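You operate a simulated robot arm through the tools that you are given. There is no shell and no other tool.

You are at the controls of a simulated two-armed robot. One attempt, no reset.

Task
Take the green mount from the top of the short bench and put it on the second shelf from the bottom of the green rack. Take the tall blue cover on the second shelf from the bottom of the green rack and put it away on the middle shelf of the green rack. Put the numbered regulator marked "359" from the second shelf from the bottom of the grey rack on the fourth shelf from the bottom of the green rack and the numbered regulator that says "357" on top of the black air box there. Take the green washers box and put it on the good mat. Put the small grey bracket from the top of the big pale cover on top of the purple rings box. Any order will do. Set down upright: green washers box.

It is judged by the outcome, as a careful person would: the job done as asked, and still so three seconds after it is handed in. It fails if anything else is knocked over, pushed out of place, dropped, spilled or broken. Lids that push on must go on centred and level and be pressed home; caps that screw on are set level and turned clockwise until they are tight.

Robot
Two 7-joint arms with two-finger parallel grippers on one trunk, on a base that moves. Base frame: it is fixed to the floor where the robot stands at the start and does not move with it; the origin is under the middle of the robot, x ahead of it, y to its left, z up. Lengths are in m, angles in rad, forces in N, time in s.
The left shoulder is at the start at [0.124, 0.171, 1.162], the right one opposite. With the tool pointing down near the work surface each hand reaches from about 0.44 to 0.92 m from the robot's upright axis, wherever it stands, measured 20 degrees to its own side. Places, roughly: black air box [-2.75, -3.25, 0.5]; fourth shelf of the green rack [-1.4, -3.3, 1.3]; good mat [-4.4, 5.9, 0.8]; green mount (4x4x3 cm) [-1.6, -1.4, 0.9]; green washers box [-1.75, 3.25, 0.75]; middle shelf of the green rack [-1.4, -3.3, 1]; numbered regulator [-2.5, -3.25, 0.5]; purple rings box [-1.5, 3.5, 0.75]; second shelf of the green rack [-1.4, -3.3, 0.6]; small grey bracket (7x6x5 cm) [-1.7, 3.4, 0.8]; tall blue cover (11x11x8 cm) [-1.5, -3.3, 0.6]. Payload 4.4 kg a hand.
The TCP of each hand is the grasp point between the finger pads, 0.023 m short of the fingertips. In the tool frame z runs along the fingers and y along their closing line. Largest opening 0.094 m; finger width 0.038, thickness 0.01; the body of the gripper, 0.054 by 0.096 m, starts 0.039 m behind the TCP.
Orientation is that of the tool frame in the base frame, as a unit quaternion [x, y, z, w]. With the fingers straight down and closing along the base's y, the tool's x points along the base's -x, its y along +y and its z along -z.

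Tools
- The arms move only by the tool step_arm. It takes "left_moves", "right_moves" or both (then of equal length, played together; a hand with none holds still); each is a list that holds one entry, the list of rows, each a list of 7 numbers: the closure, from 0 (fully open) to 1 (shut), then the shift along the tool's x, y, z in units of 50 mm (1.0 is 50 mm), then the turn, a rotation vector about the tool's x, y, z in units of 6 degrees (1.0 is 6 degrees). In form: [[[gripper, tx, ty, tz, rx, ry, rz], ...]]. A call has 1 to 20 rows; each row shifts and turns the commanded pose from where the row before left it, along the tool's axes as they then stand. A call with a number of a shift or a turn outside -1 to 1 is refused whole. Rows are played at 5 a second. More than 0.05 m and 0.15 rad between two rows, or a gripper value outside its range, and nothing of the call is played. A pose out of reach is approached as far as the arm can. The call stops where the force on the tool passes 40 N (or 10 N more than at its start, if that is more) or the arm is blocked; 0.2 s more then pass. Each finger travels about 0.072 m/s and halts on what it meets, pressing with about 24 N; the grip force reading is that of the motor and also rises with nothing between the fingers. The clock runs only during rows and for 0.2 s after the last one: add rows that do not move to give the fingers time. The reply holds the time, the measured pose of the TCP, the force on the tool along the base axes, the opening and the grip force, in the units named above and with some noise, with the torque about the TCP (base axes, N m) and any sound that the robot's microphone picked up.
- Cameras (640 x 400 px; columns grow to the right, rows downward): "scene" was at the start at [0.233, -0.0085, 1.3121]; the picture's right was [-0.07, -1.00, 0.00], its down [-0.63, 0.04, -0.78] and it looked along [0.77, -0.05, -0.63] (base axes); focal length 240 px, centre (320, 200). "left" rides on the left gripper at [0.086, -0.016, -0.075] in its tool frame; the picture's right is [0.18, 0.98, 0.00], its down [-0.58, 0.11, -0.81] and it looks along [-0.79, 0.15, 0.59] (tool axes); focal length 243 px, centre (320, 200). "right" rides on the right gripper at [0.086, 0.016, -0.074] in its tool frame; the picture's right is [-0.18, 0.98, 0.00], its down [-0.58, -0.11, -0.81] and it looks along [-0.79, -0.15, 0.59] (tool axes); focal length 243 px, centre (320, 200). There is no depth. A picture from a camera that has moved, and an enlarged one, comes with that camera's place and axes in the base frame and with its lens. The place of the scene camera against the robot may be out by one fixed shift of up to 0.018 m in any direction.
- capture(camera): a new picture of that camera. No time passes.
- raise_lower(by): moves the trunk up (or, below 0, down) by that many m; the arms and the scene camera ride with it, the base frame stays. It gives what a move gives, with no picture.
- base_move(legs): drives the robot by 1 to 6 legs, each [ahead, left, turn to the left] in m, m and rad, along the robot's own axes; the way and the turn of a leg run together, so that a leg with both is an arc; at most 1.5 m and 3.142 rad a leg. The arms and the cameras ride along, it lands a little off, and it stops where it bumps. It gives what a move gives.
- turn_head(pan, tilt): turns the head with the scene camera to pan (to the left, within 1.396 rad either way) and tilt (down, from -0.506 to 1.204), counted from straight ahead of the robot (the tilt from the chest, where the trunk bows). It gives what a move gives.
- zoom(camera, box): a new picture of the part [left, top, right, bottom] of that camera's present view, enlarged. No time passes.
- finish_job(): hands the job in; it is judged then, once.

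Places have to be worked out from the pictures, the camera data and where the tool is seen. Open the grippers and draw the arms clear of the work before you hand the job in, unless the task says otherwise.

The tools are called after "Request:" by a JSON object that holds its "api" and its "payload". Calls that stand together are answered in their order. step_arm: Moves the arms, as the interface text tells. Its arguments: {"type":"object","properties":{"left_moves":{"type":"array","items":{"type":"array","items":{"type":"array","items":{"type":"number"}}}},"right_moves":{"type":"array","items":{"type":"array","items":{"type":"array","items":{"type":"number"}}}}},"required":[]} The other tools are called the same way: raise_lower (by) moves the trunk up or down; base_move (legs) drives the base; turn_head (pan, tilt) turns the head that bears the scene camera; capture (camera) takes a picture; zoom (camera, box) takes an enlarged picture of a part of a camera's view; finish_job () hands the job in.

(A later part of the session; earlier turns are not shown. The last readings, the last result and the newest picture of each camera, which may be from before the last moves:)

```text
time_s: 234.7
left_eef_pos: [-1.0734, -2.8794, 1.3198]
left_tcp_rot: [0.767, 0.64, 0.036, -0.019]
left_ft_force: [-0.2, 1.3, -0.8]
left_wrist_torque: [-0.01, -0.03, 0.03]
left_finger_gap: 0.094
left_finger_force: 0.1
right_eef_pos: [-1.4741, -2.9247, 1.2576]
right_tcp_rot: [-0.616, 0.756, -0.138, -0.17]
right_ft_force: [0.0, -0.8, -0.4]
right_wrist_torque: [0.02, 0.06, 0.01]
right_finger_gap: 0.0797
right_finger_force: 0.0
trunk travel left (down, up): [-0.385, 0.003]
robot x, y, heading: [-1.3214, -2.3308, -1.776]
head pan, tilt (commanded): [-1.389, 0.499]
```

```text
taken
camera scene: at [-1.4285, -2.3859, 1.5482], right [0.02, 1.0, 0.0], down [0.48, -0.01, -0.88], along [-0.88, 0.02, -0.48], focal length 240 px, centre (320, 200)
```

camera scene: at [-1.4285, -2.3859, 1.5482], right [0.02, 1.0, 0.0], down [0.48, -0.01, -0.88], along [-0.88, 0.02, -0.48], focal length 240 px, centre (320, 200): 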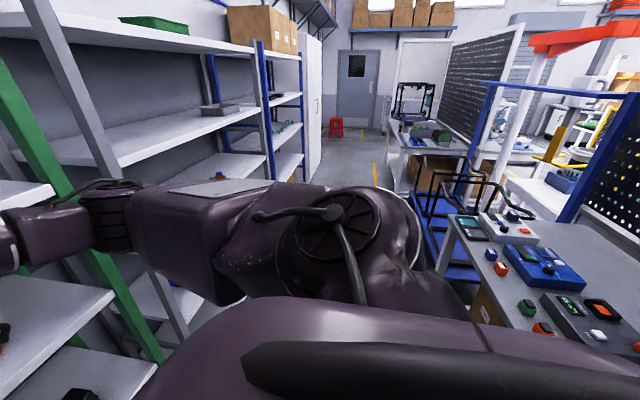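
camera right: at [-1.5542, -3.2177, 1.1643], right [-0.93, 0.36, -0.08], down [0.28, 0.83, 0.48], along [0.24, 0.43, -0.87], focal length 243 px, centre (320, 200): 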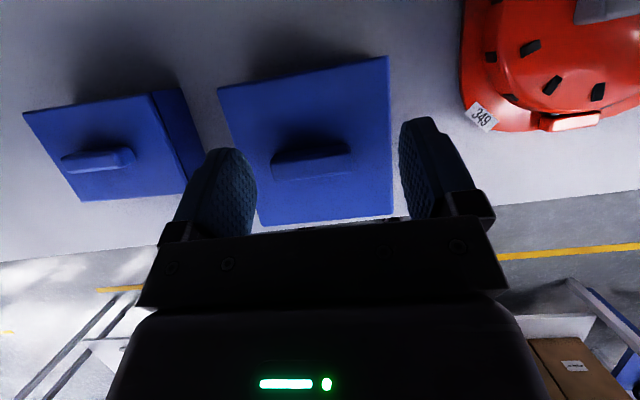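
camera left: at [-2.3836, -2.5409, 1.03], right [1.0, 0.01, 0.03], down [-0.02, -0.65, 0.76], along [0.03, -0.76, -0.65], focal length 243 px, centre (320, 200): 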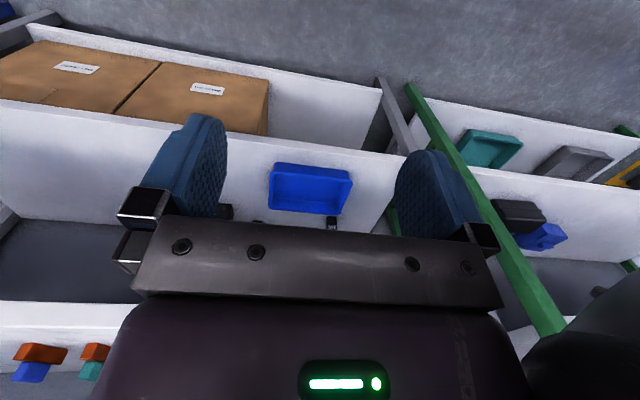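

On the left a tall shelving stands near; on the right the bench items are low (below z≈1.05) and my hands are above 1.23. So I turn to the right, first a quarter, and look.

Request:
{"api": "base_move", "payload": {"legs": [[0, 0, -1.57]]}}

Request:
{"api": "turn_head", "payload": {"pan": -0.9, "tilt": 0.6}}

Request:
{"api": "capture", "payload": {"camera": "scene"}}

```text
time_s: 239.0
left_eef_pos: [-1.8767, -2.5653, 1.3202]
left_tcp_rot: [0.994, -0.099, 0.038, 0.013]
left_ft_force: [-1.0, -0.2, -0.2]
left_wrist_torque: [-0.02, 0.04, 0.0]
left_finger_gap: 0.0943
left_finger_force: 0.0
right_eef_pos: [-1.9146, -2.1642, 1.2574]
right_tcp_rot: [0.108, 0.97, 0.025, -0.218]
right_ft_force: [-0.6, 1.2, 0.3]
right_wrist_torque: [0.0, 0.0, -0.01]
right_finger_gap: 0.0799
right_finger_force: 0.1
trunk travel left (down, up): [-0.385, 0.003]
robot x, y, heading: [-1.3203, -2.3282, 2.924]
head pan, tilt (commanded): [-1.389, 0.499]
```

```text
time_s: 239.9
left_eef_pos: [-1.8765, -2.5652, 1.3209]
left_tcp_rot: [0.994, -0.098, 0.038, 0.013]
left_ft_force: [0.4, 0.3, -0.6]
left_wrist_torque: [-0.02, 0.01, 0.02]
left_finger_gap: 0.0941
left_finger_force: 0.1
right_eef_pos: [-1.9149, -2.1652, 1.2579]
right_tcp_rot: [0.108, 0.97, 0.024, -0.217]
right_ft_force: [0.8, 1.0, 0.2]
right_wrist_torque: [-0.01, 0.0, -0.02]
right_finger_gap: 0.0798
right_finger_force: 0.1
trunk travel left (down, up): [-0.385, 0.003]
robot x, y, heading: [-1.3198, -2.3299, 2.917]
head pan, tilt (commanded): [-0.901, 0.6]
```

```text
taken
camera scene: at [-1.4204, -2.2389, 1.5392], right [0.9, 0.43, 0.0], down [0.24, -0.51, -0.83], along [-0.36, 0.74, -0.56], focal length 240 px, centre (320, 200)
```

scene: 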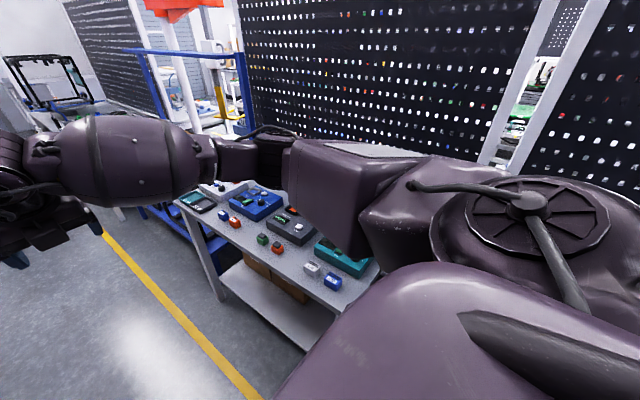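

The bench at my right carries boxes and small coloured parts. I zoom in to find the green mount.

Request:
{"api": "zoom", "payload": {"camera": "scene", "box": [170, 170, 390, 310]}}

```text
2.86 times, centred on (280, 240) of scene
camera zoom: at [-1.4204, -2.2389, 1.5392], right [0.9, 0.43, 0.0], down [0.24, -0.51, -0.83], along [-0.36, 0.74, -0.56], focal length 685 px, centre (434, 86)
```

zoom: 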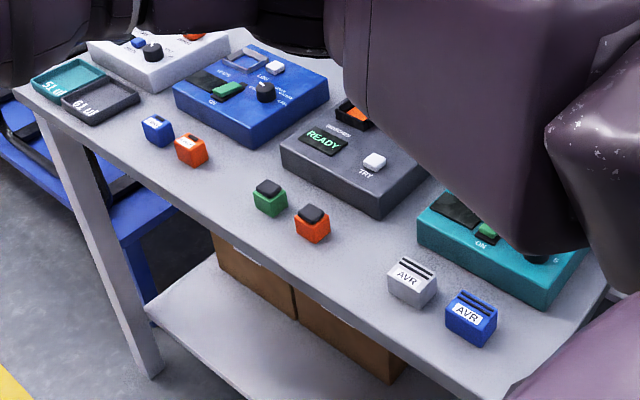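

Candidates include a green cube with dark top, but the listed place is deeper on the bench behind my forearm. I turn further right to see the whole bench.

Request:
{"api": "base_move", "payload": {"legs": [[0, 0, -1.0]]}}

Request:
{"api": "turn_head", "payload": {"pan": 0.0, "tilt": 0.6}}

Request:
{"api": "capture", "payload": {"camera": "scene"}}

Request:
{"api": "turn_head", "payload": {"pan": -0.8, "tilt": 0.6}}

Request:
{"api": "capture", "payload": {"camera": "scene"}}

```text
time_s: 242.9
left_eef_pos: [-1.8158, -1.983, 1.3199]
left_tcp_rot: [0.823, -0.567, 0.027, 0.029]
left_ft_force: [0.1, -0.1, 0.0]
left_wrist_torque: [0.01, 0.02, 0.01]
left_finger_gap: 0.094
left_finger_force: 0.0
right_eef_pos: [-1.4954, -1.7399, 1.2592]
right_tcp_rot: [0.566, 0.795, 0.128, -0.178]
right_ft_force: [0.1, 0.6, 0.1]
right_wrist_torque: [-0.03, -0.03, 0.0]
right_finger_gap: 0.0799
right_finger_force: 0.0
trunk travel left (down, up): [-0.385, 0.003]
robot x, y, heading: [-1.3208, -2.3306, 1.907]
head pan, tilt (commanded): [-0.901, 0.6]
```

```text
time_s: 244.1
left_eef_pos: [-1.8171, -1.9826, 1.3188]
left_tcp_rot: [0.822, -0.568, 0.027, 0.029]
left_ft_force: [-0.4, 0.1, -0.1]
left_wrist_torque: [0.02, 0.03, 0.0]
left_finger_gap: 0.0941
left_finger_force: 0.1
right_eef_pos: [-1.4964, -1.739, 1.2574]
right_tcp_rot: [0.565, 0.795, 0.128, -0.179]
right_ft_force: [-0.7, -0.7, 0.5]
right_wrist_torque: [0.01, 0.02, -0.02]
right_finger_gap: 0.0798
right_finger_force: 0.0
trunk travel left (down, up): [-0.385, 0.003]
robot x, y, heading: [-1.32, -2.325, 1.902]
head pan, tilt (commanded): [0.0, 0.6]
```

```text
taken
camera scene: at [-1.3739, -2.1934, 1.5392], right [0.94, 0.33, 0.0], down [0.19, -0.53, -0.83], along [-0.27, 0.78, -0.56], focal length 240 px, centre (320, 200)
```

scene: 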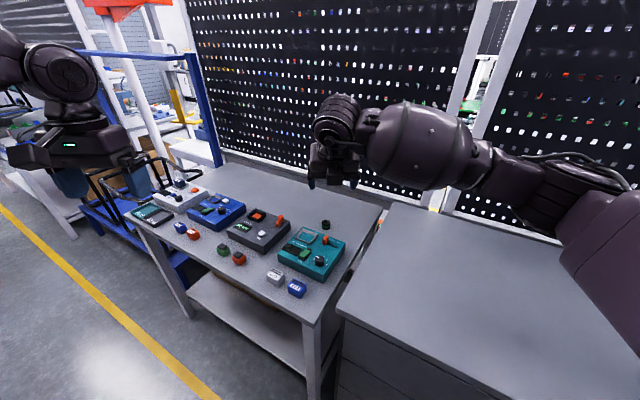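

```text
time_s: 245.2
left_eef_pos: [-1.8162, -1.9832, 1.3198]
left_tcp_rot: [0.822, -0.568, 0.027, 0.029]
left_ft_force: [0.4, 0.0, 0.2]
left_wrist_torque: [0.01, -0.02, 0.0]
left_finger_gap: 0.0942
left_finger_force: 0.0
right_eef_pos: [-1.496, -1.7381, 1.2578]
right_tcp_rot: [0.565, 0.795, 0.127, -0.178]
right_ft_force: [-0.1, -0.2, -1.5]
right_wrist_torque: [-0.03, -0.01, 0.0]
right_finger_gap: 0.0801
right_finger_force: 0.0
trunk travel left (down, up): [-0.385, 0.003]
robot x, y, heading: [-1.3249, -2.327, 1.902]
head pan, tilt (commanded): [-0.799, 0.6]
```

```text
taken
camera scene: at [-1.3055, -2.1978, 1.5392], right [0.89, -0.45, 0.0], down [-0.25, -0.51, -0.83], along [0.37, 0.74, -0.56], focal length 240 px, centre (320, 200)
```

scene: 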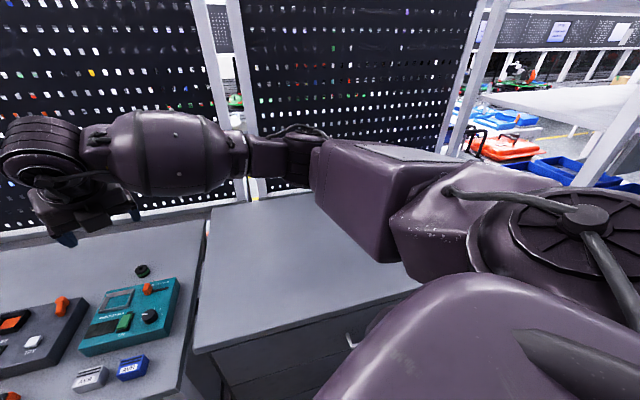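

A small dark-green object stands behind the teal box, matching the listed place. I zoom in on it.

Request:
{"api": "zoom", "payload": {"camera": "scene", "box": [90, 240, 210, 320]}}

Request:
{"api": "turn_head", "payload": {"pan": 0.0, "tilt": 0.7}}

Request:
{"api": "zoom", "payload": {"camera": "scene", "box": [250, 150, 400, 270]}}

```text
5.00 times, centred on (150, 280) of scene
camera zoom: at [-1.3055, -2.1978, 1.5392], right [0.89, -0.45, 0.0], down [-0.25, -0.51, -0.83], along [0.37, 0.74, -0.56], focal length 1200 px, centre (1170, -200)
```

zoom: 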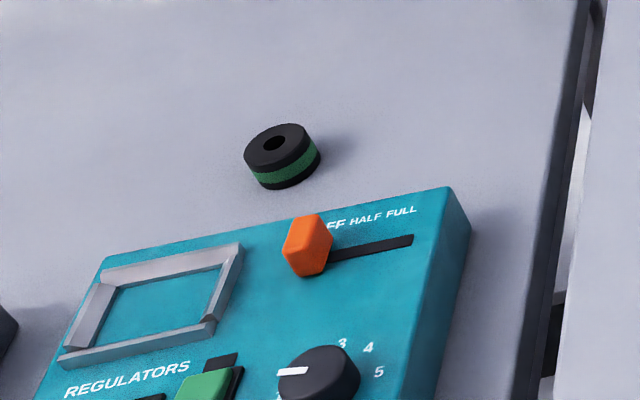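

```text
time_s: 246.4
left_eef_pos: [-1.8156, -1.9828, 1.3201]
left_tcp_rot: [0.822, -0.567, 0.028, 0.03]
left_ft_force: [-0.2, 1.0, 0.0]
left_wrist_torque: [0.02, -0.01, 0.02]
left_finger_gap: 0.0942
left_finger_force: 0.0
right_eef_pos: [-1.4969, -1.739, 1.2582]
right_tcp_rot: [0.565, 0.795, 0.128, -0.179]
right_ft_force: [-1.0, -0.5, 0.1]
right_wrist_torque: [0.02, 0.03, 0.01]
right_finger_gap: 0.0799
right_finger_force: 0.0
trunk travel left (down, up): [-0.385, 0.003]
robot x, y, heading: [-1.3229, -2.3294, 1.909]
head pan, tilt (commanded): [0.0, 0.7]
```

```text
3.33 times, centred on (325, 210) of scene
camera zoom: at [-1.3728, -2.1966, 1.5305], right [0.94, 0.33, 0.0], down [0.21, -0.61, -0.77], along [-0.25, 0.72, -0.64], focal length 800 px, centre (303, 167)
```

zoom: 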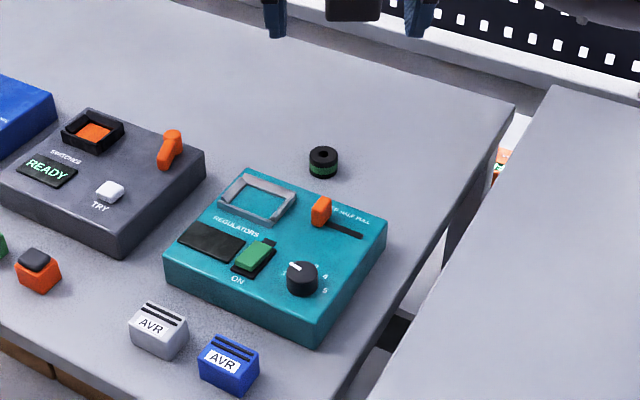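

The green mount is a round green/black rubber piece, about at (-1.604,-1.45) with the bench top at z≈0.866. I turn to face the bench squarely and move left 0.6 m so the right hand lines up.

Request:
{"api": "base_move", "payload": {"legs": [[0, 0, -0.54], [0, 0.6, 0]]}}

Request:
{"api": "turn_head", "payload": {"pan": -0.2, "tilt": 0.7}}

Request:
{"api": "capture", "payload": {"camera": "scene"}}

Request:
{"api": "capture", "payload": {"camera": "right"}}

```text
time_s: 253.6
left_eef_pos: [-2.15, -1.6569, 1.3199]
left_tcp_rot: [-0.643, 0.765, -0.019, -0.035]
left_ft_force: [0.5, -0.1, -1.2]
left_wrist_torque: [0.01, 0.0, 0.02]
left_finger_gap: 0.094
left_finger_force: 0.0
right_eef_pos: [-1.7502, -1.6114, 1.2572]
right_tcp_rot: [0.755, 0.618, 0.17, -0.138]
right_ft_force: [-0.4, -0.2, 0.8]
right_wrist_torque: [-0.04, 0.01, 0.02]
right_finger_gap: 0.08
right_finger_force: 0.1
trunk travel left (down, up): [-0.385, 0.003]
robot x, y, heading: [-1.9011, -2.2073, 1.373]
head pan, tilt (commanded): [0.0, 0.7]
```

```text
time_s: 254.3
left_eef_pos: [-2.1488, -1.6571, 1.3199]
left_tcp_rot: [-0.643, 0.765, -0.018, -0.036]
left_ft_force: [-0.2, 0.5, 0.6]
left_wrist_torque: [0.0, -0.03, 0.0]
left_finger_gap: 0.094
left_finger_force: 0.1
right_eef_pos: [-1.7488, -1.6105, 1.2573]
right_tcp_rot: [0.755, 0.618, 0.17, -0.137]
right_ft_force: [0.2, -0.4, 0.0]
right_wrist_torque: [0.03, 0.01, 0.0]
right_finger_gap: 0.0798
right_finger_force: 0.0
trunk travel left (down, up): [-0.385, 0.003]
robot x, y, heading: [-1.9004, -2.2071, 1.371]
head pan, tilt (commanded): [-0.201, 0.7]
```

```text
taken
camera scene: at [-1.86, -2.0752, 1.5305], right [0.92, -0.39, 0.0], down [-0.25, -0.59, -0.76], along [0.3, 0.7, -0.64], focal length 240 px, centre (320, 200)
```

scene: 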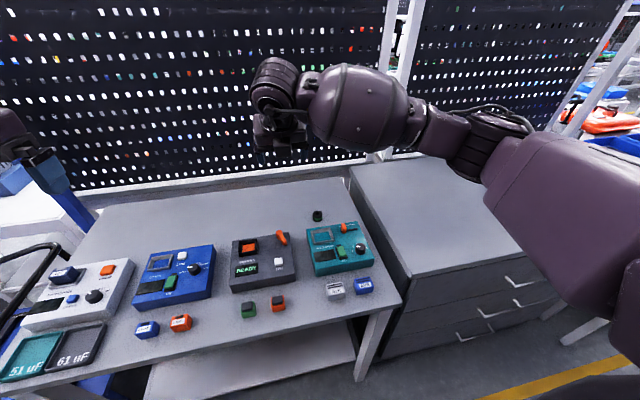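

```text
taken
camera right: at [-1.7252, -1.5686, 1.3627], right [0.93, -0.36, -0.08], down [-0.28, -0.83, 0.48], along [-0.24, -0.43, -0.87], focal length 243 px, centre (320, 200)
```

right: 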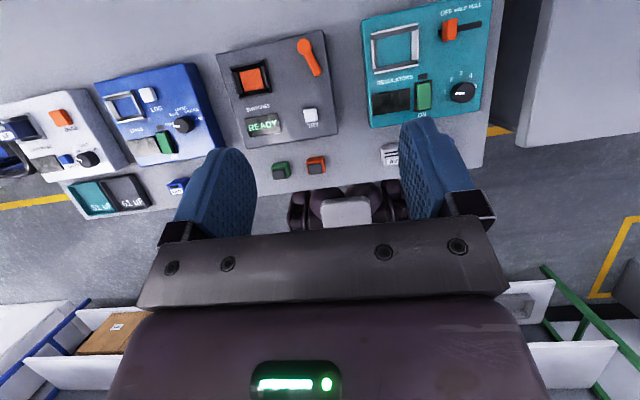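

From this stance the mount is 0.19 m further forward and 0.11 m to the right of my grasp point. I move over it at the present height.

Request:
{"api": "step_arm", "payload": {"right_moves": [[[0.3, 0.687, 0.44, 0.325, 0, 0, 0], [0.3, 0.687, 0.44, 0.325, 0, 0, 0], [0.3, 0.687, 0.44, 0.325, 0, 0, 0], [0.3, 0.687, 0.44, 0.325, 0, 0, 0], [0.3, 0.5, 0.44, 0.236, 0, 0, 0], [0.3, 0, 0, 0, 0, 0, 0]]]}}

Request:
{"api": "capture", "payload": {"camera": "right"}}

```text
time_s: 255.7
left_eef_pos: [-2.1494, -1.6553, 1.3205]
left_tcp_rot: [-0.642, 0.766, -0.018, -0.035]
left_ft_force: [0.2, 0.5, -0.5]
left_wrist_torque: [0.0, -0.02, -0.01]
left_finger_gap: 0.0941
left_finger_force: 0.0
right_eef_pos: [-1.6071, -1.4549, 1.2583]
right_tcp_rot: [0.755, 0.619, 0.169, -0.139]
right_ft_force: [-0.6, -0.5, -0.6]
right_wrist_torque: [-0.01, 0.0, 0.02]
right_finger_gap: 0.066
right_finger_force: 0.1
trunk travel left (down, up): [-0.385, 0.003]
robot x, y, heading: [-1.8946, -2.2063, 1.374]
head pan, tilt (commanded): [-0.201, 0.7]
```

```text
taken
camera right: at [-1.5825, -1.4128, 1.3638], right [0.93, -0.36, -0.08], down [-0.28, -0.83, 0.48], along [-0.24, -0.43, -0.87], focal length 243 px, centre (320, 200)
```

right: 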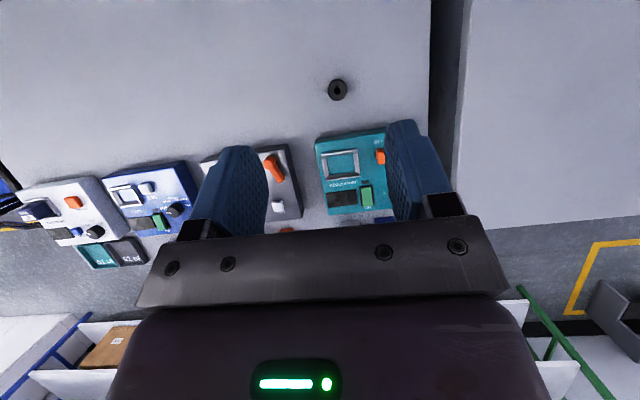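

The wrist camera confirms the mount at (-1.603,-1.447). I descend 0.30 m straight above it, correcting 8 mm forward.

Request:
{"api": "step_arm", "payload": {"right_moves": [[[0.3, 0.145, 0.04, 0.068, 0, 0, 0], [0.3, -0.427, 0, 0.88, 0, 0, 0], [0.3, -0.427, 0, 0.88, 0, 0, 0], [0.3, -0.427, 0, 0.88, 0, 0, 0], [0.3, -0.427, 0, 0.88, 0, 0, 0], [0.3, -0.427, 0, 0.88, 0, 0, 0], [0.3, -0.427, 0, 0.88, 0, 0, 0], [0.3, 0, 0, 0, 0, 0, 0]]]}}

Request:
{"api": "capture", "payload": {"camera": "right"}}

Request:
{"api": "capture", "payload": {"camera": "scene"}}

```text
time_s: 257.5
left_eef_pos: [-2.1467, -1.6582, 1.3203]
left_tcp_rot: [-0.643, 0.765, -0.018, -0.035]
left_ft_force: [-0.2, 0.3, 0.2]
left_wrist_torque: [0.0, 0.03, -0.01]
left_finger_gap: 0.0938
left_finger_force: 0.1
right_eef_pos: [-1.6029, -1.4505, 0.9665]
right_tcp_rot: [0.755, 0.618, 0.17, -0.137]
right_ft_force: [0.0, -0.3, -0.5]
right_wrist_torque: [0.0, 0.0, 0.0]
right_finger_gap: 0.0657
right_finger_force: 0.1
trunk travel left (down, up): [-0.385, 0.003]
robot x, y, heading: [-1.8981, -2.209, 1.371]
head pan, tilt (commanded): [-0.201, 0.7]
```

```text
taken
camera right: at [-1.578, -1.4092, 1.0703], right [0.93, -0.36, -0.08], down [-0.28, -0.83, 0.48], along [-0.24, -0.42, -0.87], focal length 243 px, centre (320, 200)
```

right: 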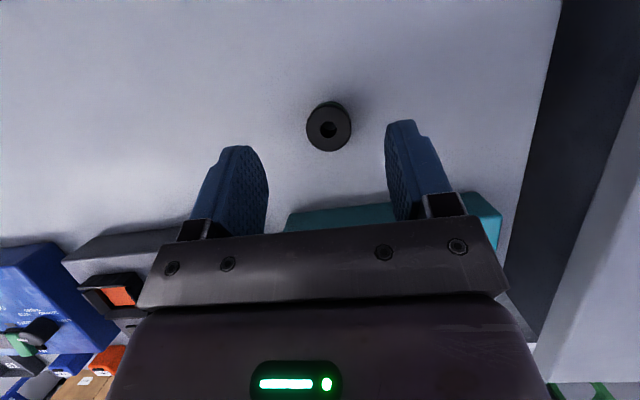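

```text
taken
camera scene: at [-1.8582, -2.0758, 1.5306], right [0.92, -0.39, 0.0], down [-0.25, -0.59, -0.76], along [0.3, 0.7, -0.64], focal length 240 px, centre (320, 200)
```

scene: 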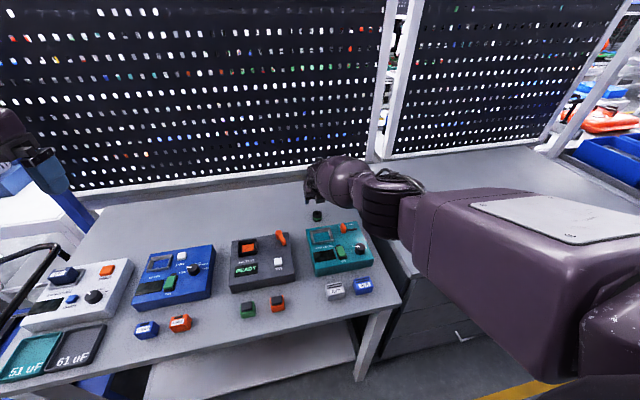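

Aligned. The mount's top seems to lie between z≈0.84 and 0.89; I descend another 6 cm and look.

Request:
{"api": "step_arm", "payload": {"right_moves": [[[0.3, -0.256, 0, 0.542, 0, 0, 0], [0.3, -0.256, 0, 0.542, 0, 0, 0], [0.3, 0, 0, 0, 0, 0, 0]]]}}

Request:
{"api": "capture", "payload": {"camera": "right"}}

Request:
{"api": "zoom", "payload": {"camera": "scene", "box": [260, 150, 420, 250]}}

```text
time_s: 258.3
left_eef_pos: [-2.1495, -1.6566, 1.3185]
left_tcp_rot: [-0.642, 0.765, -0.018, -0.036]
left_ft_force: [-0.9, 0.0, -0.4]
left_wrist_torque: [0.01, 0.0, 0.0]
left_finger_gap: 0.0941
left_finger_force: 0.0
right_eef_pos: [-1.5975, -1.4844, 0.8954]
right_tcp_rot: [0.755, 0.618, 0.17, -0.138]
right_ft_force: [-0.3, 0.6, -0.1]
right_wrist_torque: [0.02, -0.01, -0.03]
right_finger_gap: 0.0661
right_finger_force: 0.0
right hand out of reach, approached as far as the arm can: row 1, 2
trunk travel left (down, up): [-0.385, 0.003]
robot x, y, heading: [-1.8998, -2.2052, 1.368]
head pan, tilt (commanded): [-0.201, 0.7]
```

```text
taken
camera right: at [-1.5742, -1.4437, 1.001], right [0.93, -0.36, -0.08], down [-0.28, -0.83, 0.48], along [-0.24, -0.43, -0.87], focal length 243 px, centre (320, 200)
```

right: 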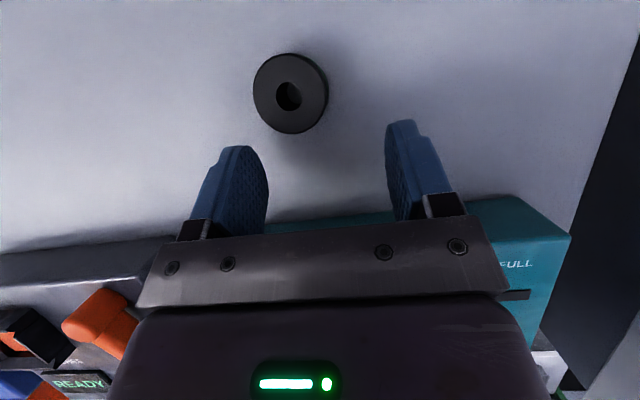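

```text
4.00 times, centred on (340, 200) of scene
camera zoom: at [-1.8603, -2.0751, 1.5306], right [0.92, -0.39, 0.0], down [-0.25, -0.59, -0.77], along [0.3, 0.7, -0.64], focal length 960 px, centre (240, 200)
```

zoom: 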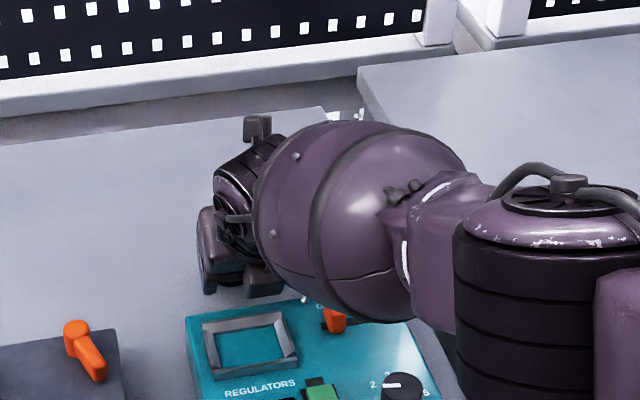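

The hand ran out of reach and its forearm hangs right over the teal box's slider. I raise it again and turn the tool vertical so the forearm stays clear, then lower the trunk a little for reach.

Request:
{"api": "step_arm", "payload": {"right_moves": [[[0.3, 0.427, 0, -0.9, 0, 0, 0], [0.3, 0.427, 0, -0.9, 0, 0, 0], [0.3, 0.427, 0, -0.9, 0, 0, 0], [0.3, 0.427, 0, -0.9, 0, 0, 0], [0.3, 0.427, 0, -0.9, 0, 0, 0], [0.3, 0, 0, 0, 0, -1, 0], [0.3, 0, 0, 0, 0, -1, 0], [0.3, 0, 0, 0, 0, -1, 0], [0.3, 0, 0, 0, 0, -1, 0], [0.3, 0, 0, 0, 0, -0.22, 0], [0.3, 0, 0, 0, 0, 0, 0]]]}}

Request:
{"api": "raise_lower", "payload": {"by": -0.17}}

Request:
{"api": "capture", "payload": {"camera": "scene"}}

Request:
{"api": "capture", "payload": {"camera": "right"}}

```text
time_s: 260.7
left_eef_pos: [-2.1504, -1.6572, 1.32]
left_tcp_rot: [-0.642, 0.766, -0.019, -0.035]
left_ft_force: [0.7, 0.8, 0.5]
left_wrist_torque: [-0.01, 0.03, -0.01]
left_finger_gap: 0.0939
left_finger_force: 0.0
right_eef_pos: [-1.5984, -1.4828, 1.1447]
right_tcp_rot: [0.774, 0.633, -0.001, 0.001]
right_ft_force: [0.5, 0.0, -0.7]
right_wrist_torque: [-0.02, 0.0, -0.01]
right_finger_gap: 0.0658
right_finger_force: 0.0
trunk travel left (down, up): [-0.385, 0.003]
robot x, y, heading: [-1.9023, -2.2062, 1.373]
head pan, tilt (commanded): [-0.201, 0.7]
```

```text
time_s: 262.6
left_eef_pos: [-2.1478, -1.6576, 1.1514]
left_tcp_rot: [-0.643, 0.765, -0.018, -0.037]
left_ft_force: [-0.4, -1.3, 0.3]
left_wrist_torque: [0.01, 0.02, 0.01]
left_finger_gap: 0.0941
left_finger_force: 0.0
right_eef_pos: [-1.5985, -1.4844, 0.9769]
right_tcp_rot: [0.774, 0.634, 0.002, 0.001]
right_ft_force: [-0.3, 0.2, -0.6]
right_wrist_torque: [-0.01, 0.01, 0.01]
right_finger_gap: 0.0658
right_finger_force: 0.0
trunk travel left (down, up): [-0.215, 0.173]
robot x, y, heading: [-1.8976, -2.2071, 1.372]
head pan, tilt (commanded): [-0.201, 0.7]
```

```text
taken
camera scene: at [-1.8485, -2.019, 1.3555], right [0.92, -0.39, 0.0], down [-0.25, -0.59, -0.77], along [0.3, 0.71, -0.64], focal length 240 px, centre (320, 200)
```

scene: 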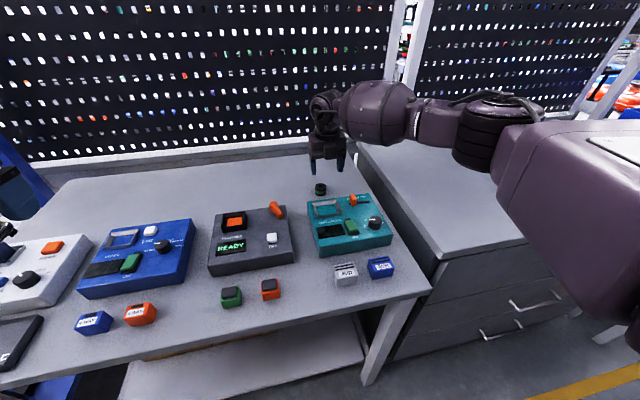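

```text
taken
camera right: at [-1.5663, -1.4038, 1.0518], right [0.93, -0.38, 0.0], down [-0.22, -0.55, 0.81], along [-0.3, -0.75, -0.59], focal length 243 px, centre (320, 200)
```

right: 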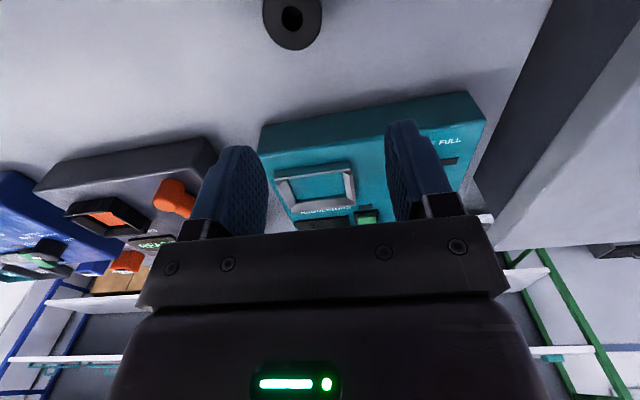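

Now the tool is vertical and the forearm is well clear. The mount's top is at z≈0.863, centre (-1.604,-1.447): I move 3.6 cm forward, 1.3 cm left, and down 7 cm.

Request:
{"api": "step_arm", "payload": {"right_moves": [[[0.3, 0.712, -0.256, 0, 0, 0, 0], [0.3, 0, 0, 0.7, 0, 0, 0], [0.3, 0, 0, 0.7, 0, 0, 0], [0.3, 0, 0, 0, 0, 0, 0]]]}}

Request:
{"api": "capture", "payload": {"camera": "right"}}

Request:
{"api": "zoom", "payload": {"camera": "scene", "box": [240, 100, 440, 260]}}

```text
time_s: 263.6
left_eef_pos: [-2.1491, -1.6581, 1.1502]
left_tcp_rot: [-0.643, 0.765, -0.019, -0.035]
left_ft_force: [0.1, -0.6, 0.5]
left_wrist_torque: [-0.01, 0.02, 0.0]
left_finger_gap: 0.094
left_finger_force: 0.0
right_eef_pos: [-1.6039, -1.4472, 0.9052]
right_tcp_rot: [0.774, 0.633, 0.001, 0.001]
right_ft_force: [0.1, -0.1, 0.7]
right_wrist_torque: [0.02, 0.0, 0.01]
right_finger_gap: 0.066
right_finger_force: 0.0
trunk travel left (down, up): [-0.215, 0.173]
robot x, y, heading: [-1.8999, -2.2064, 1.372]
head pan, tilt (commanded): [-0.201, 0.7]
```

```text
taken
camera right: at [-1.5715, -1.3657, 0.9803], right [0.93, -0.38, 0.0], down [-0.22, -0.55, 0.81], along [-0.3, -0.75, -0.59], focal length 243 px, centre (320, 200)
```

right: 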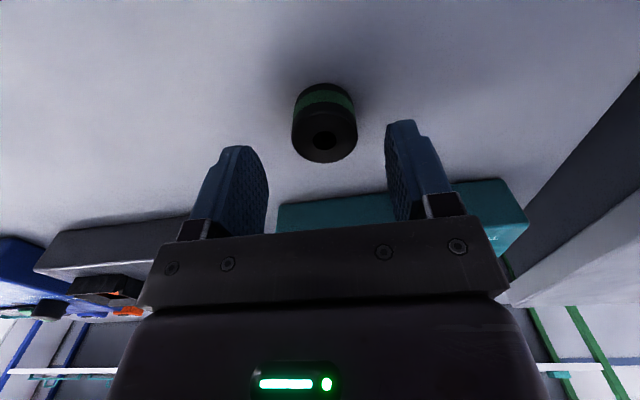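

```text
2.50 times, centred on (340, 180) of scene
camera zoom: at [-1.848, -2.0187, 1.3553], right [0.92, -0.39, 0.0], down [-0.25, -0.59, -0.77], along [0.3, 0.7, -0.64], focal length 600 px, centre (270, 250)
```

zoom: 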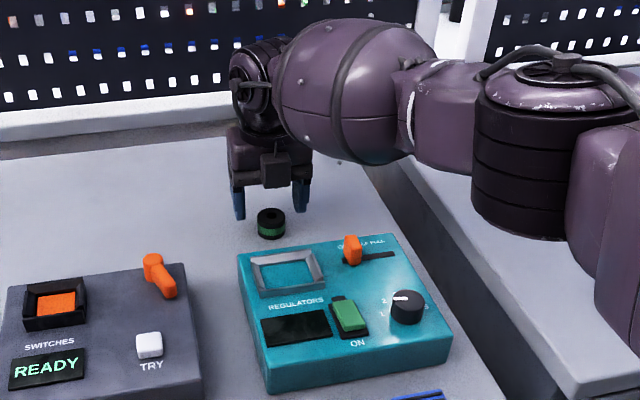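

Nicely above the mount. I lower 4 cm with the fingers open around it.

Request:
{"api": "step_arm", "payload": {"right_moves": [[[0.3, -0.08, 0.0, 0.4, 0, 0, 0], [0.3, 0, 0, 0.4, 0, 0, 0], [0.3, 0, 0, 0, 0, 0, 0]]]}}

Request:
{"api": "capture", "payload": {"camera": "right"}}

```text
time_s: 264.4
left_eef_pos: [-2.1503, -1.6609, 1.1526]
left_tcp_rot: [-0.643, 0.765, -0.016, -0.034]
left_ft_force: [1.5, -0.1, 0.4]
left_wrist_torque: [0.0, 0.0, 0.04]
left_finger_gap: 0.0939
left_finger_force: 0.0
right_eef_pos: [-1.6038, -1.4508, 0.8725]
right_tcp_rot: [0.775, 0.632, 0.003, -0.003]
right_ft_force: [3.5, 1.3, 31.4]
right_wrist_torque: [-0.38, 0.63, -0.4]
right_finger_gap: 0.065
right_finger_force: 0.0
trunk travel left (down, up): [-0.215, 0.173]
robot x, y, heading: [-1.8966, -2.2064, 1.372]
head pan, tilt (commanded): [-0.201, 0.7]
```

```text
taken
camera right: at [-1.5723, -1.37, 0.9488], right [0.93, -0.38, 0.0], down [-0.22, -0.55, 0.8], along [-0.3, -0.74, -0.6], focal length 243 px, centre (320, 200)
```

right: 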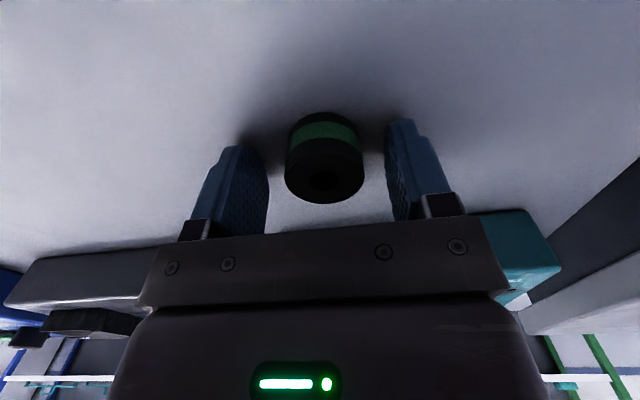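

The tips reached the bench (31 N) at TCP z≈0.872, so the bench is at z≈0.85. I raise 4 mm and close on the mount.

Request:
{"api": "step_arm", "payload": {"right_moves": [[[0.3, 0, 0, -0.16, 0, 0, 0], [0.3, 0, 0, 0, 0, 0, 0], [0.7, 0, 0, 0, 0, 0, 0], [1, 0, 0, 0, 0, 0, 0], [1, 0, 0, 0, 0, 0, 0], [1, 0, 0, 0, 0, 0, 0]]]}}

Request:
{"api": "capture", "payload": {"camera": "right"}}

```text
time_s: 265.8
left_eef_pos: [-2.1495, -1.6576, 1.1497]
left_tcp_rot: [-0.643, 0.765, -0.019, -0.036]
left_ft_force: [0.0, -0.2, -0.2]
left_wrist_torque: [0.01, -0.02, -0.02]
left_finger_gap: 0.0938
left_finger_force: 0.0
right_eef_pos: [-1.6046, -1.4525, 0.873]
right_tcp_rot: [0.774, 0.633, 0.0, 0.002]
right_ft_force: [-4.4, -2.8, 5.0]
right_wrist_torque: [-0.07, 0.17, 0.0]
right_finger_gap: 0.0343
right_finger_force: 24.2
trunk travel left (down, up): [-0.215, 0.173]
robot x, y, heading: [-1.8977, -2.2059, 1.373]
head pan, tilt (commanded): [-0.201, 0.7]
```

```text
taken
camera right: at [-1.5721, -1.3707, 0.9479], right [0.93, -0.38, 0.0], down [-0.22, -0.55, 0.81], along [-0.3, -0.75, -0.59], focal length 243 px, centre (320, 200)
```

right: 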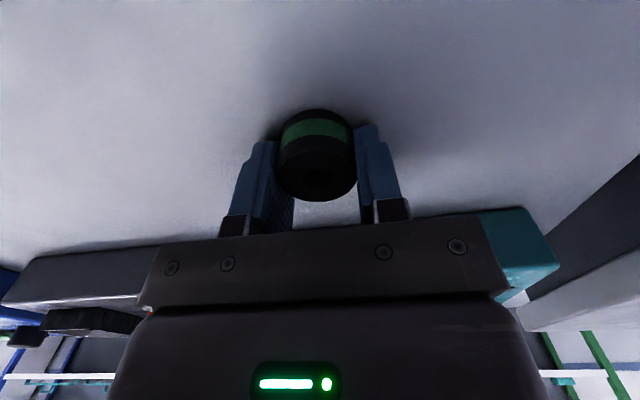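

The mount is held (gap 34 mm). I lift it 12 cm.

Request:
{"api": "step_arm", "payload": {"right_moves": [[[1, 0, 0, -0.4, 0, 0, 0], [1, 0, 0, -0.6, 0, 0, 0], [1, 0, 0, -0.8, 0, 0, 0], [1, 0, 0, -0.8, 0, 0, 0], [1, 0, 0, 0, 0, 0, 0]]]}}

Request:
{"api": "capture", "payload": {"camera": "right"}}

Request:
{"api": "capture", "payload": {"camera": "scene"}}

```text
time_s: 267.0
left_eef_pos: [-2.149, -1.6559, 1.1486]
left_tcp_rot: [-0.642, 0.765, -0.019, -0.036]
left_ft_force: [0.2, -0.6, -0.5]
left_wrist_torque: [-0.01, 0.06, 0.01]
left_finger_gap: 0.0939
left_finger_force: 0.0
right_eef_pos: [-1.6035, -1.4513, 1.0014]
right_tcp_rot: [0.774, 0.633, 0.0, 0.001]
right_ft_force: [0.2, 0.9, -0.9]
right_wrist_torque: [-0.03, 0.0, -0.02]
right_finger_gap: 0.0341
right_finger_force: 23.8
trunk travel left (down, up): [-0.215, 0.173]
robot x, y, heading: [-1.8997, -2.2047, 1.375]
head pan, tilt (commanded): [-0.201, 0.7]
```

```text
taken
camera right: at [-1.5725, -1.3697, 1.0756], right [0.93, -0.38, 0.0], down [-0.22, -0.55, 0.81], along [-0.3, -0.75, -0.59], focal length 243 px, centre (320, 200)
```

right: 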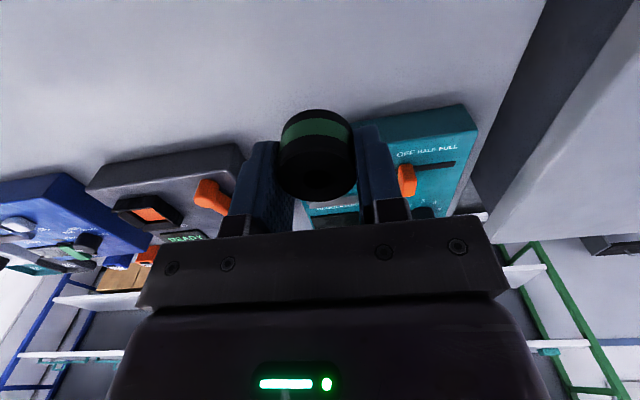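

```text
taken
camera scene: at [-1.8481, -2.0171, 1.3547], right [0.92, -0.39, 0.0], down [-0.25, -0.59, -0.76], along [0.3, 0.7, -0.64], focal length 240 px, centre (320, 200)
```

scene: 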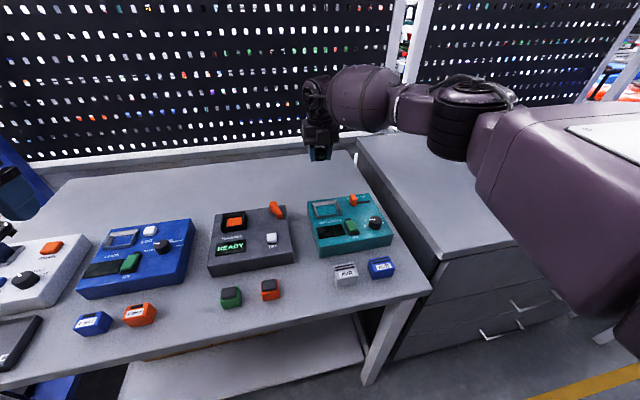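

The mount is secure. I raise and retract the hand, raise the trunk, go back right 0.6 m and turn round to face the green rack again.

Request:
{"api": "step_arm", "payload": {"right_moves": [[[1, 0, 0, -0.95, 0, 0, 0], [1, 0, 0, -0.95, 0, 0, 0], [1, 0, 0, -0.95, 0, 0, 0], [1, -0.9, 0, 0, 0, 0, 0], [1, -0.9, 0, 0, 0, 0, 0], [1, -0.9, 0, 0, 0, 0, 0], [1, -0.9, 0, 0, 0, 0, 0], [1, 0, 0, 0, 0, 0, 0]]]}}

Request:
{"api": "raise_lower", "payload": {"by": 0.1}}

Request:
{"api": "base_move", "payload": {"legs": [[0, -0.55, 0], [0, 0, 1.57], [0, 0, 1.57]]}}

Request:
{"api": "turn_head", "payload": {"pan": 0.0, "tilt": 0.7}}

Request:
{"api": "capture", "payload": {"camera": "scene"}}

```text
time_s: 268.8
left_eef_pos: [-2.1492, -1.6561, 1.1502]
left_tcp_rot: [-0.643, 0.765, -0.02, -0.035]
left_ft_force: [0.0, 0.8, -0.3]
left_wrist_torque: [0.0, -0.03, 0.03]
left_finger_gap: 0.0941
left_finger_force: 0.0
right_eef_pos: [-1.6397, -1.6285, 1.1461]
right_tcp_rot: [0.774, 0.633, 0.0, 0.001]
right_ft_force: [-0.5, 0.3, -0.6]
right_wrist_torque: [0.02, 0.01, 0.03]
right_finger_gap: 0.0345
right_finger_force: 23.6
trunk travel left (down, up): [-0.215, 0.173]
robot x, y, heading: [-1.8982, -2.2051, 1.371]
head pan, tilt (commanded): [-0.201, 0.7]
```

```text
time_s: 270.1
left_eef_pos: [-2.1494, -1.6563, 1.2496]
left_tcp_rot: [-0.643, 0.765, -0.019, -0.035]
left_ft_force: [-0.3, -0.2, 0.3]
left_wrist_torque: [-0.01, 0.01, -0.06]
left_finger_gap: 0.0941
left_finger_force: 0.0
right_eef_pos: [-1.6397, -1.6268, 1.2443]
right_tcp_rot: [0.774, 0.634, 0.0, 0.001]
right_ft_force: [-0.2, 0.3, -2.0]
right_wrist_torque: [-0.01, -0.03, 0.0]
right_finger_gap: 0.0342
right_finger_force: 23.3
trunk travel left (down, up): [-0.315, 0.073]
robot x, y, heading: [-1.8992, -2.2085, 1.368]
head pan, tilt (commanded): [-0.201, 0.7]
```

```text
time_s: 283.1
left_eef_pos: [-1.093, -2.8553, 1.2486]
left_tcp_rot: [0.752, 0.658, 0.036, -0.019]
left_ft_force: [-0.5, -0.9, 0.2]
left_wrist_torque: [-0.01, 0.01, -0.01]
left_finger_gap: 0.0941
left_finger_force: 0.1
right_eef_pos: [-1.6001, -2.9049, 1.2447]
right_tcp_rot: [-0.649, 0.761, 0.002, 0.001]
right_ft_force: [0.3, -0.6, 0.0]
right_wrist_torque: [0.0, 0.03, 0.01]
right_finger_gap: 0.0343
right_finger_force: 23.9
trunk travel left (down, up): [-0.315, 0.073]
robot x, y, heading: [-1.3648, -2.3177, -1.733]
head pan, tilt (commanded): [-0.201, 0.7]
```

```text
time_s: 283.9
left_eef_pos: [-1.0933, -2.8556, 1.2504]
left_tcp_rot: [0.752, 0.658, 0.034, -0.019]
left_ft_force: [-0.2, 0.4, -1.1]
left_wrist_torque: [0.02, 0.0, -0.02]
left_finger_gap: 0.094
left_finger_force: 0.0
right_eef_pos: [-1.6, -2.9057, 1.2439]
right_tcp_rot: [-0.647, 0.762, 0.001, 0.0]
right_ft_force: [-0.7, 0.8, 0.2]
right_wrist_torque: [0.02, -0.02, -0.03]
right_finger_gap: 0.0344
right_finger_force: 24.5
trunk travel left (down, up): [-0.315, 0.073]
robot x, y, heading: [-1.3661, -2.3193, -1.731]
head pan, tilt (commanded): [0.0, 0.7]
```

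```text
taken
camera scene: at [-1.3931, -2.4631, 1.4607], right [-0.99, 0.16, 0.0], down [0.1, 0.64, -0.76], along [-0.12, -0.76, -0.64], focal length 240 px, centre (320, 200)
```

scene: 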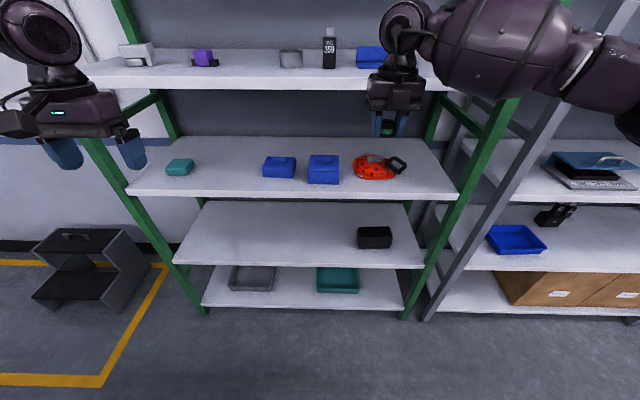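

Tall cover is on the middle shelf, 357 on its box, and I hold the mount. I correct the heading, shift left 0.15 m, and lower the trunk for shelf 2.

Request:
{"api": "base_move", "payload": {"legs": [[0, 0, -0.04], [0, 0.15, 0]]}}

Request:
{"api": "raise_lower", "payload": {"by": -0.3}}

Request:
{"api": "capture", "payload": {"camera": "scene"}}

```text
time_s: 286.2
left_eef_pos: [-0.969, -2.8952, 1.2499]
left_tcp_rot: [0.765, 0.643, 0.035, -0.018]
left_ft_force: [0.5, -0.6, 0.3]
left_wrist_torque: [0.02, 0.02, 0.02]
left_finger_gap: 0.0938
left_finger_force: 0.2
right_eef_pos: [-1.4785, -2.9253, 1.2459]
right_tcp_rot: [-0.633, 0.774, 0.001, 0.0]
right_ft_force: [-0.4, 0.1, -0.5]
right_wrist_torque: [-0.03, 0.05, -0.01]
right_finger_gap: 0.0345
right_finger_force: 24.2
trunk travel left (down, up): [-0.315, 0.073]
robot x, y, heading: [-1.2202, -2.3451, -1.773]
head pan, tilt (commanded): [0.0, 0.7]
```

```text
time_s: 289.2
left_eef_pos: [-0.9698, -2.8932, 0.9502]
left_tcp_rot: [0.765, 0.643, 0.035, -0.018]
left_ft_force: [-0.1, 0.3, -0.4]
left_wrist_torque: [-0.02, -0.01, 0.0]
left_finger_gap: 0.094
left_finger_force: 0.1
right_eef_pos: [-1.4783, -2.9249, 0.9457]
right_tcp_rot: [-0.633, 0.774, 0.001, -0.001]
right_ft_force: [0.2, 0.0, -0.3]
right_wrist_torque: [0.01, -0.03, 0.01]
right_finger_gap: 0.0345
right_finger_force: 23.9
trunk travel left (down, up): [-0.015, 0.373]
robot x, y, heading: [-1.2208, -2.3463, -1.77]
head pan, tilt (commanded): [0.0, 0.7]
```

```text
taken
camera scene: at [-1.3008, -2.7236, 1.1157], right [-0.98, 0.2, 0.0], down [0.13, 0.63, -0.77], along [-0.15, -0.75, -0.64], focal length 240 px, centre (320, 200)
```

scene: 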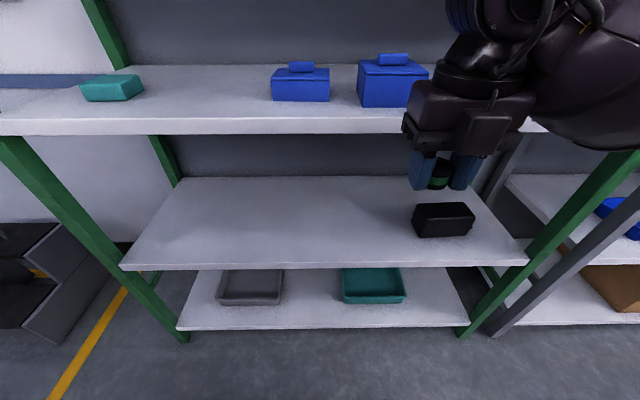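

Shelf 2 has plenty of room left of the black box. I lower the hand to z≈0.62 in front of the shelf, moving 6 cm left.

Request:
{"api": "step_arm", "payload": {"right_moves": [[[1, 0, -0.18, 0.93, 0, 0, 0], [1, 0, -0.18, 0.93, 0, 0, 0], [1, 0, -0.18, 0.93, 0, 0, 0], [1, 0, -0.18, 0.93, 0, 0, 0], [1, 0, -0.18, 0.93, 0, 0, 0], [1, 0, -0.18, 0.93, 0, 0, 0], [1, 0, -0.18, 0.93, 0, 0, 0], [1, 0, 0, 0, 0, 0, 0]]]}}

Request:
{"api": "capture", "payload": {"camera": "scene"}}

Request:
{"api": "capture", "payload": {"camera": "right"}}

```text
time_s: 291.0
left_eef_pos: [-0.9705, -2.8954, 0.9493]
left_tcp_rot: [0.765, 0.642, 0.036, -0.017]
left_ft_force: [0.4, -0.2, -0.7]
left_wrist_torque: [0.01, 0.0, 0.0]
left_finger_gap: 0.0943
left_finger_force: 0.1
right_eef_pos: [-1.4178, -2.9396, 0.617]
right_tcp_rot: [-0.633, 0.774, 0.001, -0.001]
right_ft_force: [0.5, 0.2, -0.4]
right_wrist_torque: [-0.02, -0.01, -0.01]
right_finger_gap: 0.0345
right_finger_force: 23.5
trunk travel left (down, up): [-0.015, 0.373]
robot x, y, heading: [-1.2214, -2.3447, -1.765]
head pan, tilt (commanded): [0.0, 0.7]
```

```text
taken
camera scene: at [-1.3009, -2.724, 1.1155], right [-0.98, 0.2, 0.0], down [0.13, 0.63, -0.76], along [-0.15, -0.75, -0.64], focal length 240 px, centre (320, 200)
```

scene: 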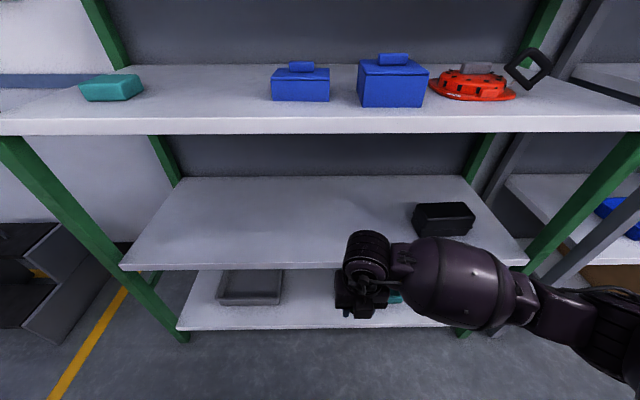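

```text
taken
camera right: at [-1.4507, -3.0203, 0.6926], right [-0.93, 0.38, 0.0], down [0.22, 0.55, 0.81], along [0.3, 0.75, -0.59], focal length 243 px, centre (320, 200)
```

right: 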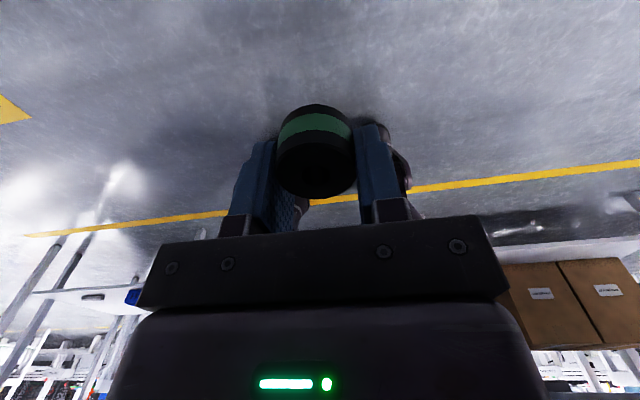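

Hand at z≈0.617 in front of shelf 2, mount bottom ~4 cm above shelf level. I drive forward 0.12 m and extend 0.13 m in.

Request:
{"api": "base_move", "payload": {"legs": [[0.12, 0, 0]]}}

Request:
{"api": "step_arm", "payload": {"right_moves": [[[1, 0.85, 0, 0, 0, 0, 0], [1, 0.85, 0, 0, 0, 0, 0], [1, 0.85, 0, 0, 0, 0, 0], [1, 0, 0, 0, 0, 0, 0]]]}}

Request:
{"api": "capture", "payload": {"camera": "scene"}}

Request:
{"api": "capture", "payload": {"camera": "right"}}

```text
time_s: 292.2
left_eef_pos: [-0.9926, -3.0129, 0.9502]
left_tcp_rot: [0.765, 0.643, 0.036, -0.018]
left_ft_force: [-0.2, 0.2, -0.3]
left_wrist_torque: [0.03, 0.04, 0.02]
left_finger_gap: 0.0942
left_finger_force: 0.2
right_eef_pos: [-1.4403, -3.055, 0.6176]
right_tcp_rot: [-0.632, 0.775, 0.001, 0.001]
right_ft_force: [-0.1, 0.2, -0.9]
right_wrist_torque: [0.03, 0.03, -0.03]
right_finger_gap: 0.0344
right_finger_force: 23.9
trunk travel left (down, up): [-0.015, 0.373]
robot x, y, heading: [-1.2437, -2.4588, -1.769]
head pan, tilt (commanded): [0.0, 0.7]
```

```text
time_s: 293.2
left_eef_pos: [-0.9928, -3.0125, 0.9503]
left_tcp_rot: [0.765, 0.643, 0.036, -0.019]
left_ft_force: [0.6, 0.0, -0.2]
left_wrist_torque: [0.02, 0.0, -0.02]
left_finger_gap: 0.0941
left_finger_force: 0.1
right_eef_pos: [-1.4678, -3.1801, 0.6171]
right_tcp_rot: [-0.633, 0.774, 0.001, 0.0]
right_ft_force: [0.8, -0.8, -1.0]
right_wrist_torque: [0.04, 0.04, -0.02]
right_finger_gap: 0.0343
right_finger_force: 24.0
trunk travel left (down, up): [-0.015, 0.373]
robot x, y, heading: [-1.2443, -2.4632, -1.773]
head pan, tilt (commanded): [0.0, 0.7]
```

```text
taken
camera scene: at [-1.3244, -2.841, 1.1153], right [-0.98, 0.2, 0.0], down [0.13, 0.63, -0.76], along [-0.15, -0.75, -0.64], focal length 240 px, centre (320, 200)
```

scene: 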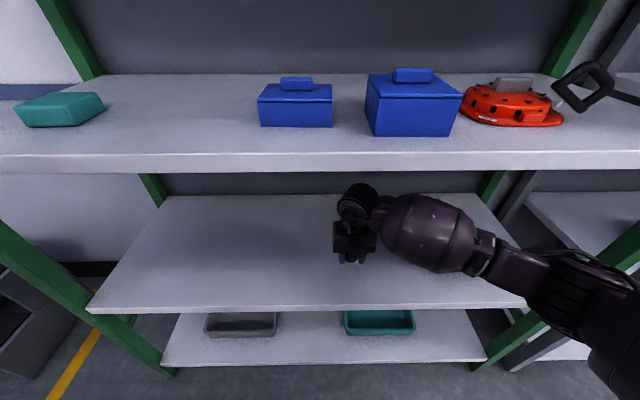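

```text
taken
camera right: at [-1.5012, -3.2625, 0.6931], right [-0.93, 0.38, 0.0], down [0.22, 0.55, 0.81], along [0.3, 0.75, -0.59], focal length 243 px, centre (320, 200)
```

right: 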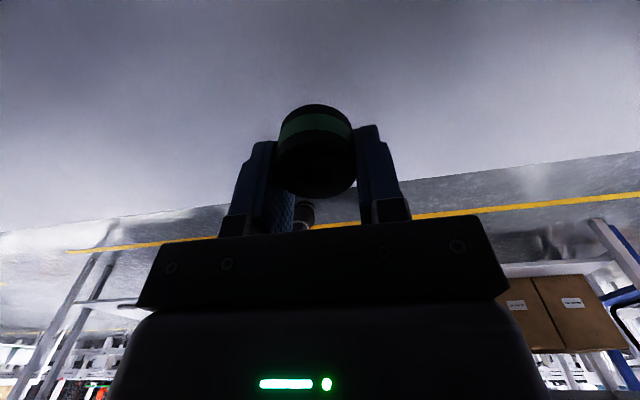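

The mount is 9 cm inside the shelf's edge. I lower it 3.5 cm, then in small steps to contact.

Request:
{"api": "step_arm", "payload": {"right_moves": [[[1, 0, 0, 0.4, 0, 0, 0], [1, 0, 0, 0.3, 0, 0, 0], [1, 0, 0, 0, 0, 0, 0]]]}}

Request:
{"api": "step_arm", "payload": {"right_moves": [[[1, 0, 0, 0.1, 0, 0, 0], [1, 0, 0, 0, 0, 0, 0]]]}}

```text
time_s: 294.1
left_eef_pos: [-0.9941, -3.0121, 0.9497]
left_tcp_rot: [0.765, 0.643, 0.035, -0.018]
left_ft_force: [0.0, -0.6, 0.2]
left_wrist_torque: [-0.01, 0.02, 0.02]
left_finger_gap: 0.0939
left_finger_force: 0.1
right_eef_pos: [-1.4684, -3.1809, 0.5827]
right_tcp_rot: [-0.632, 0.775, 0.0, 0.0]
right_ft_force: [0.1, -0.6, -1.0]
right_wrist_torque: [0.03, -0.01, 0.02]
right_finger_gap: 0.0345
right_finger_force: 23.8
trunk travel left (down, up): [-0.015, 0.373]
robot x, y, heading: [-1.2408, -2.4643, -1.769]
head pan, tilt (commanded): [0.0, 0.7]
```

```text
time_s: 294.6
left_eef_pos: [-0.993, -3.0115, 0.9493]
left_tcp_rot: [0.765, 0.643, 0.036, -0.019]
left_ft_force: [-0.6, -0.1, 0.7]
left_wrist_torque: [0.03, -0.03, 0.01]
left_finger_gap: 0.094
left_finger_force: 0.0
right_eef_pos: [-1.4664, -3.18, 0.5782]
right_tcp_rot: [-0.633, 0.774, 0.002, 0.0]
right_ft_force: [0.3, -0.2, -0.7]
right_wrist_torque: [0.05, -0.03, -0.03]
right_finger_gap: 0.0342
right_finger_force: 23.9
trunk travel left (down, up): [-0.015, 0.373]
robot x, y, heading: [-1.2453, -2.4615, -1.774]
head pan, tilt (commanded): [0.0, 0.7]
```

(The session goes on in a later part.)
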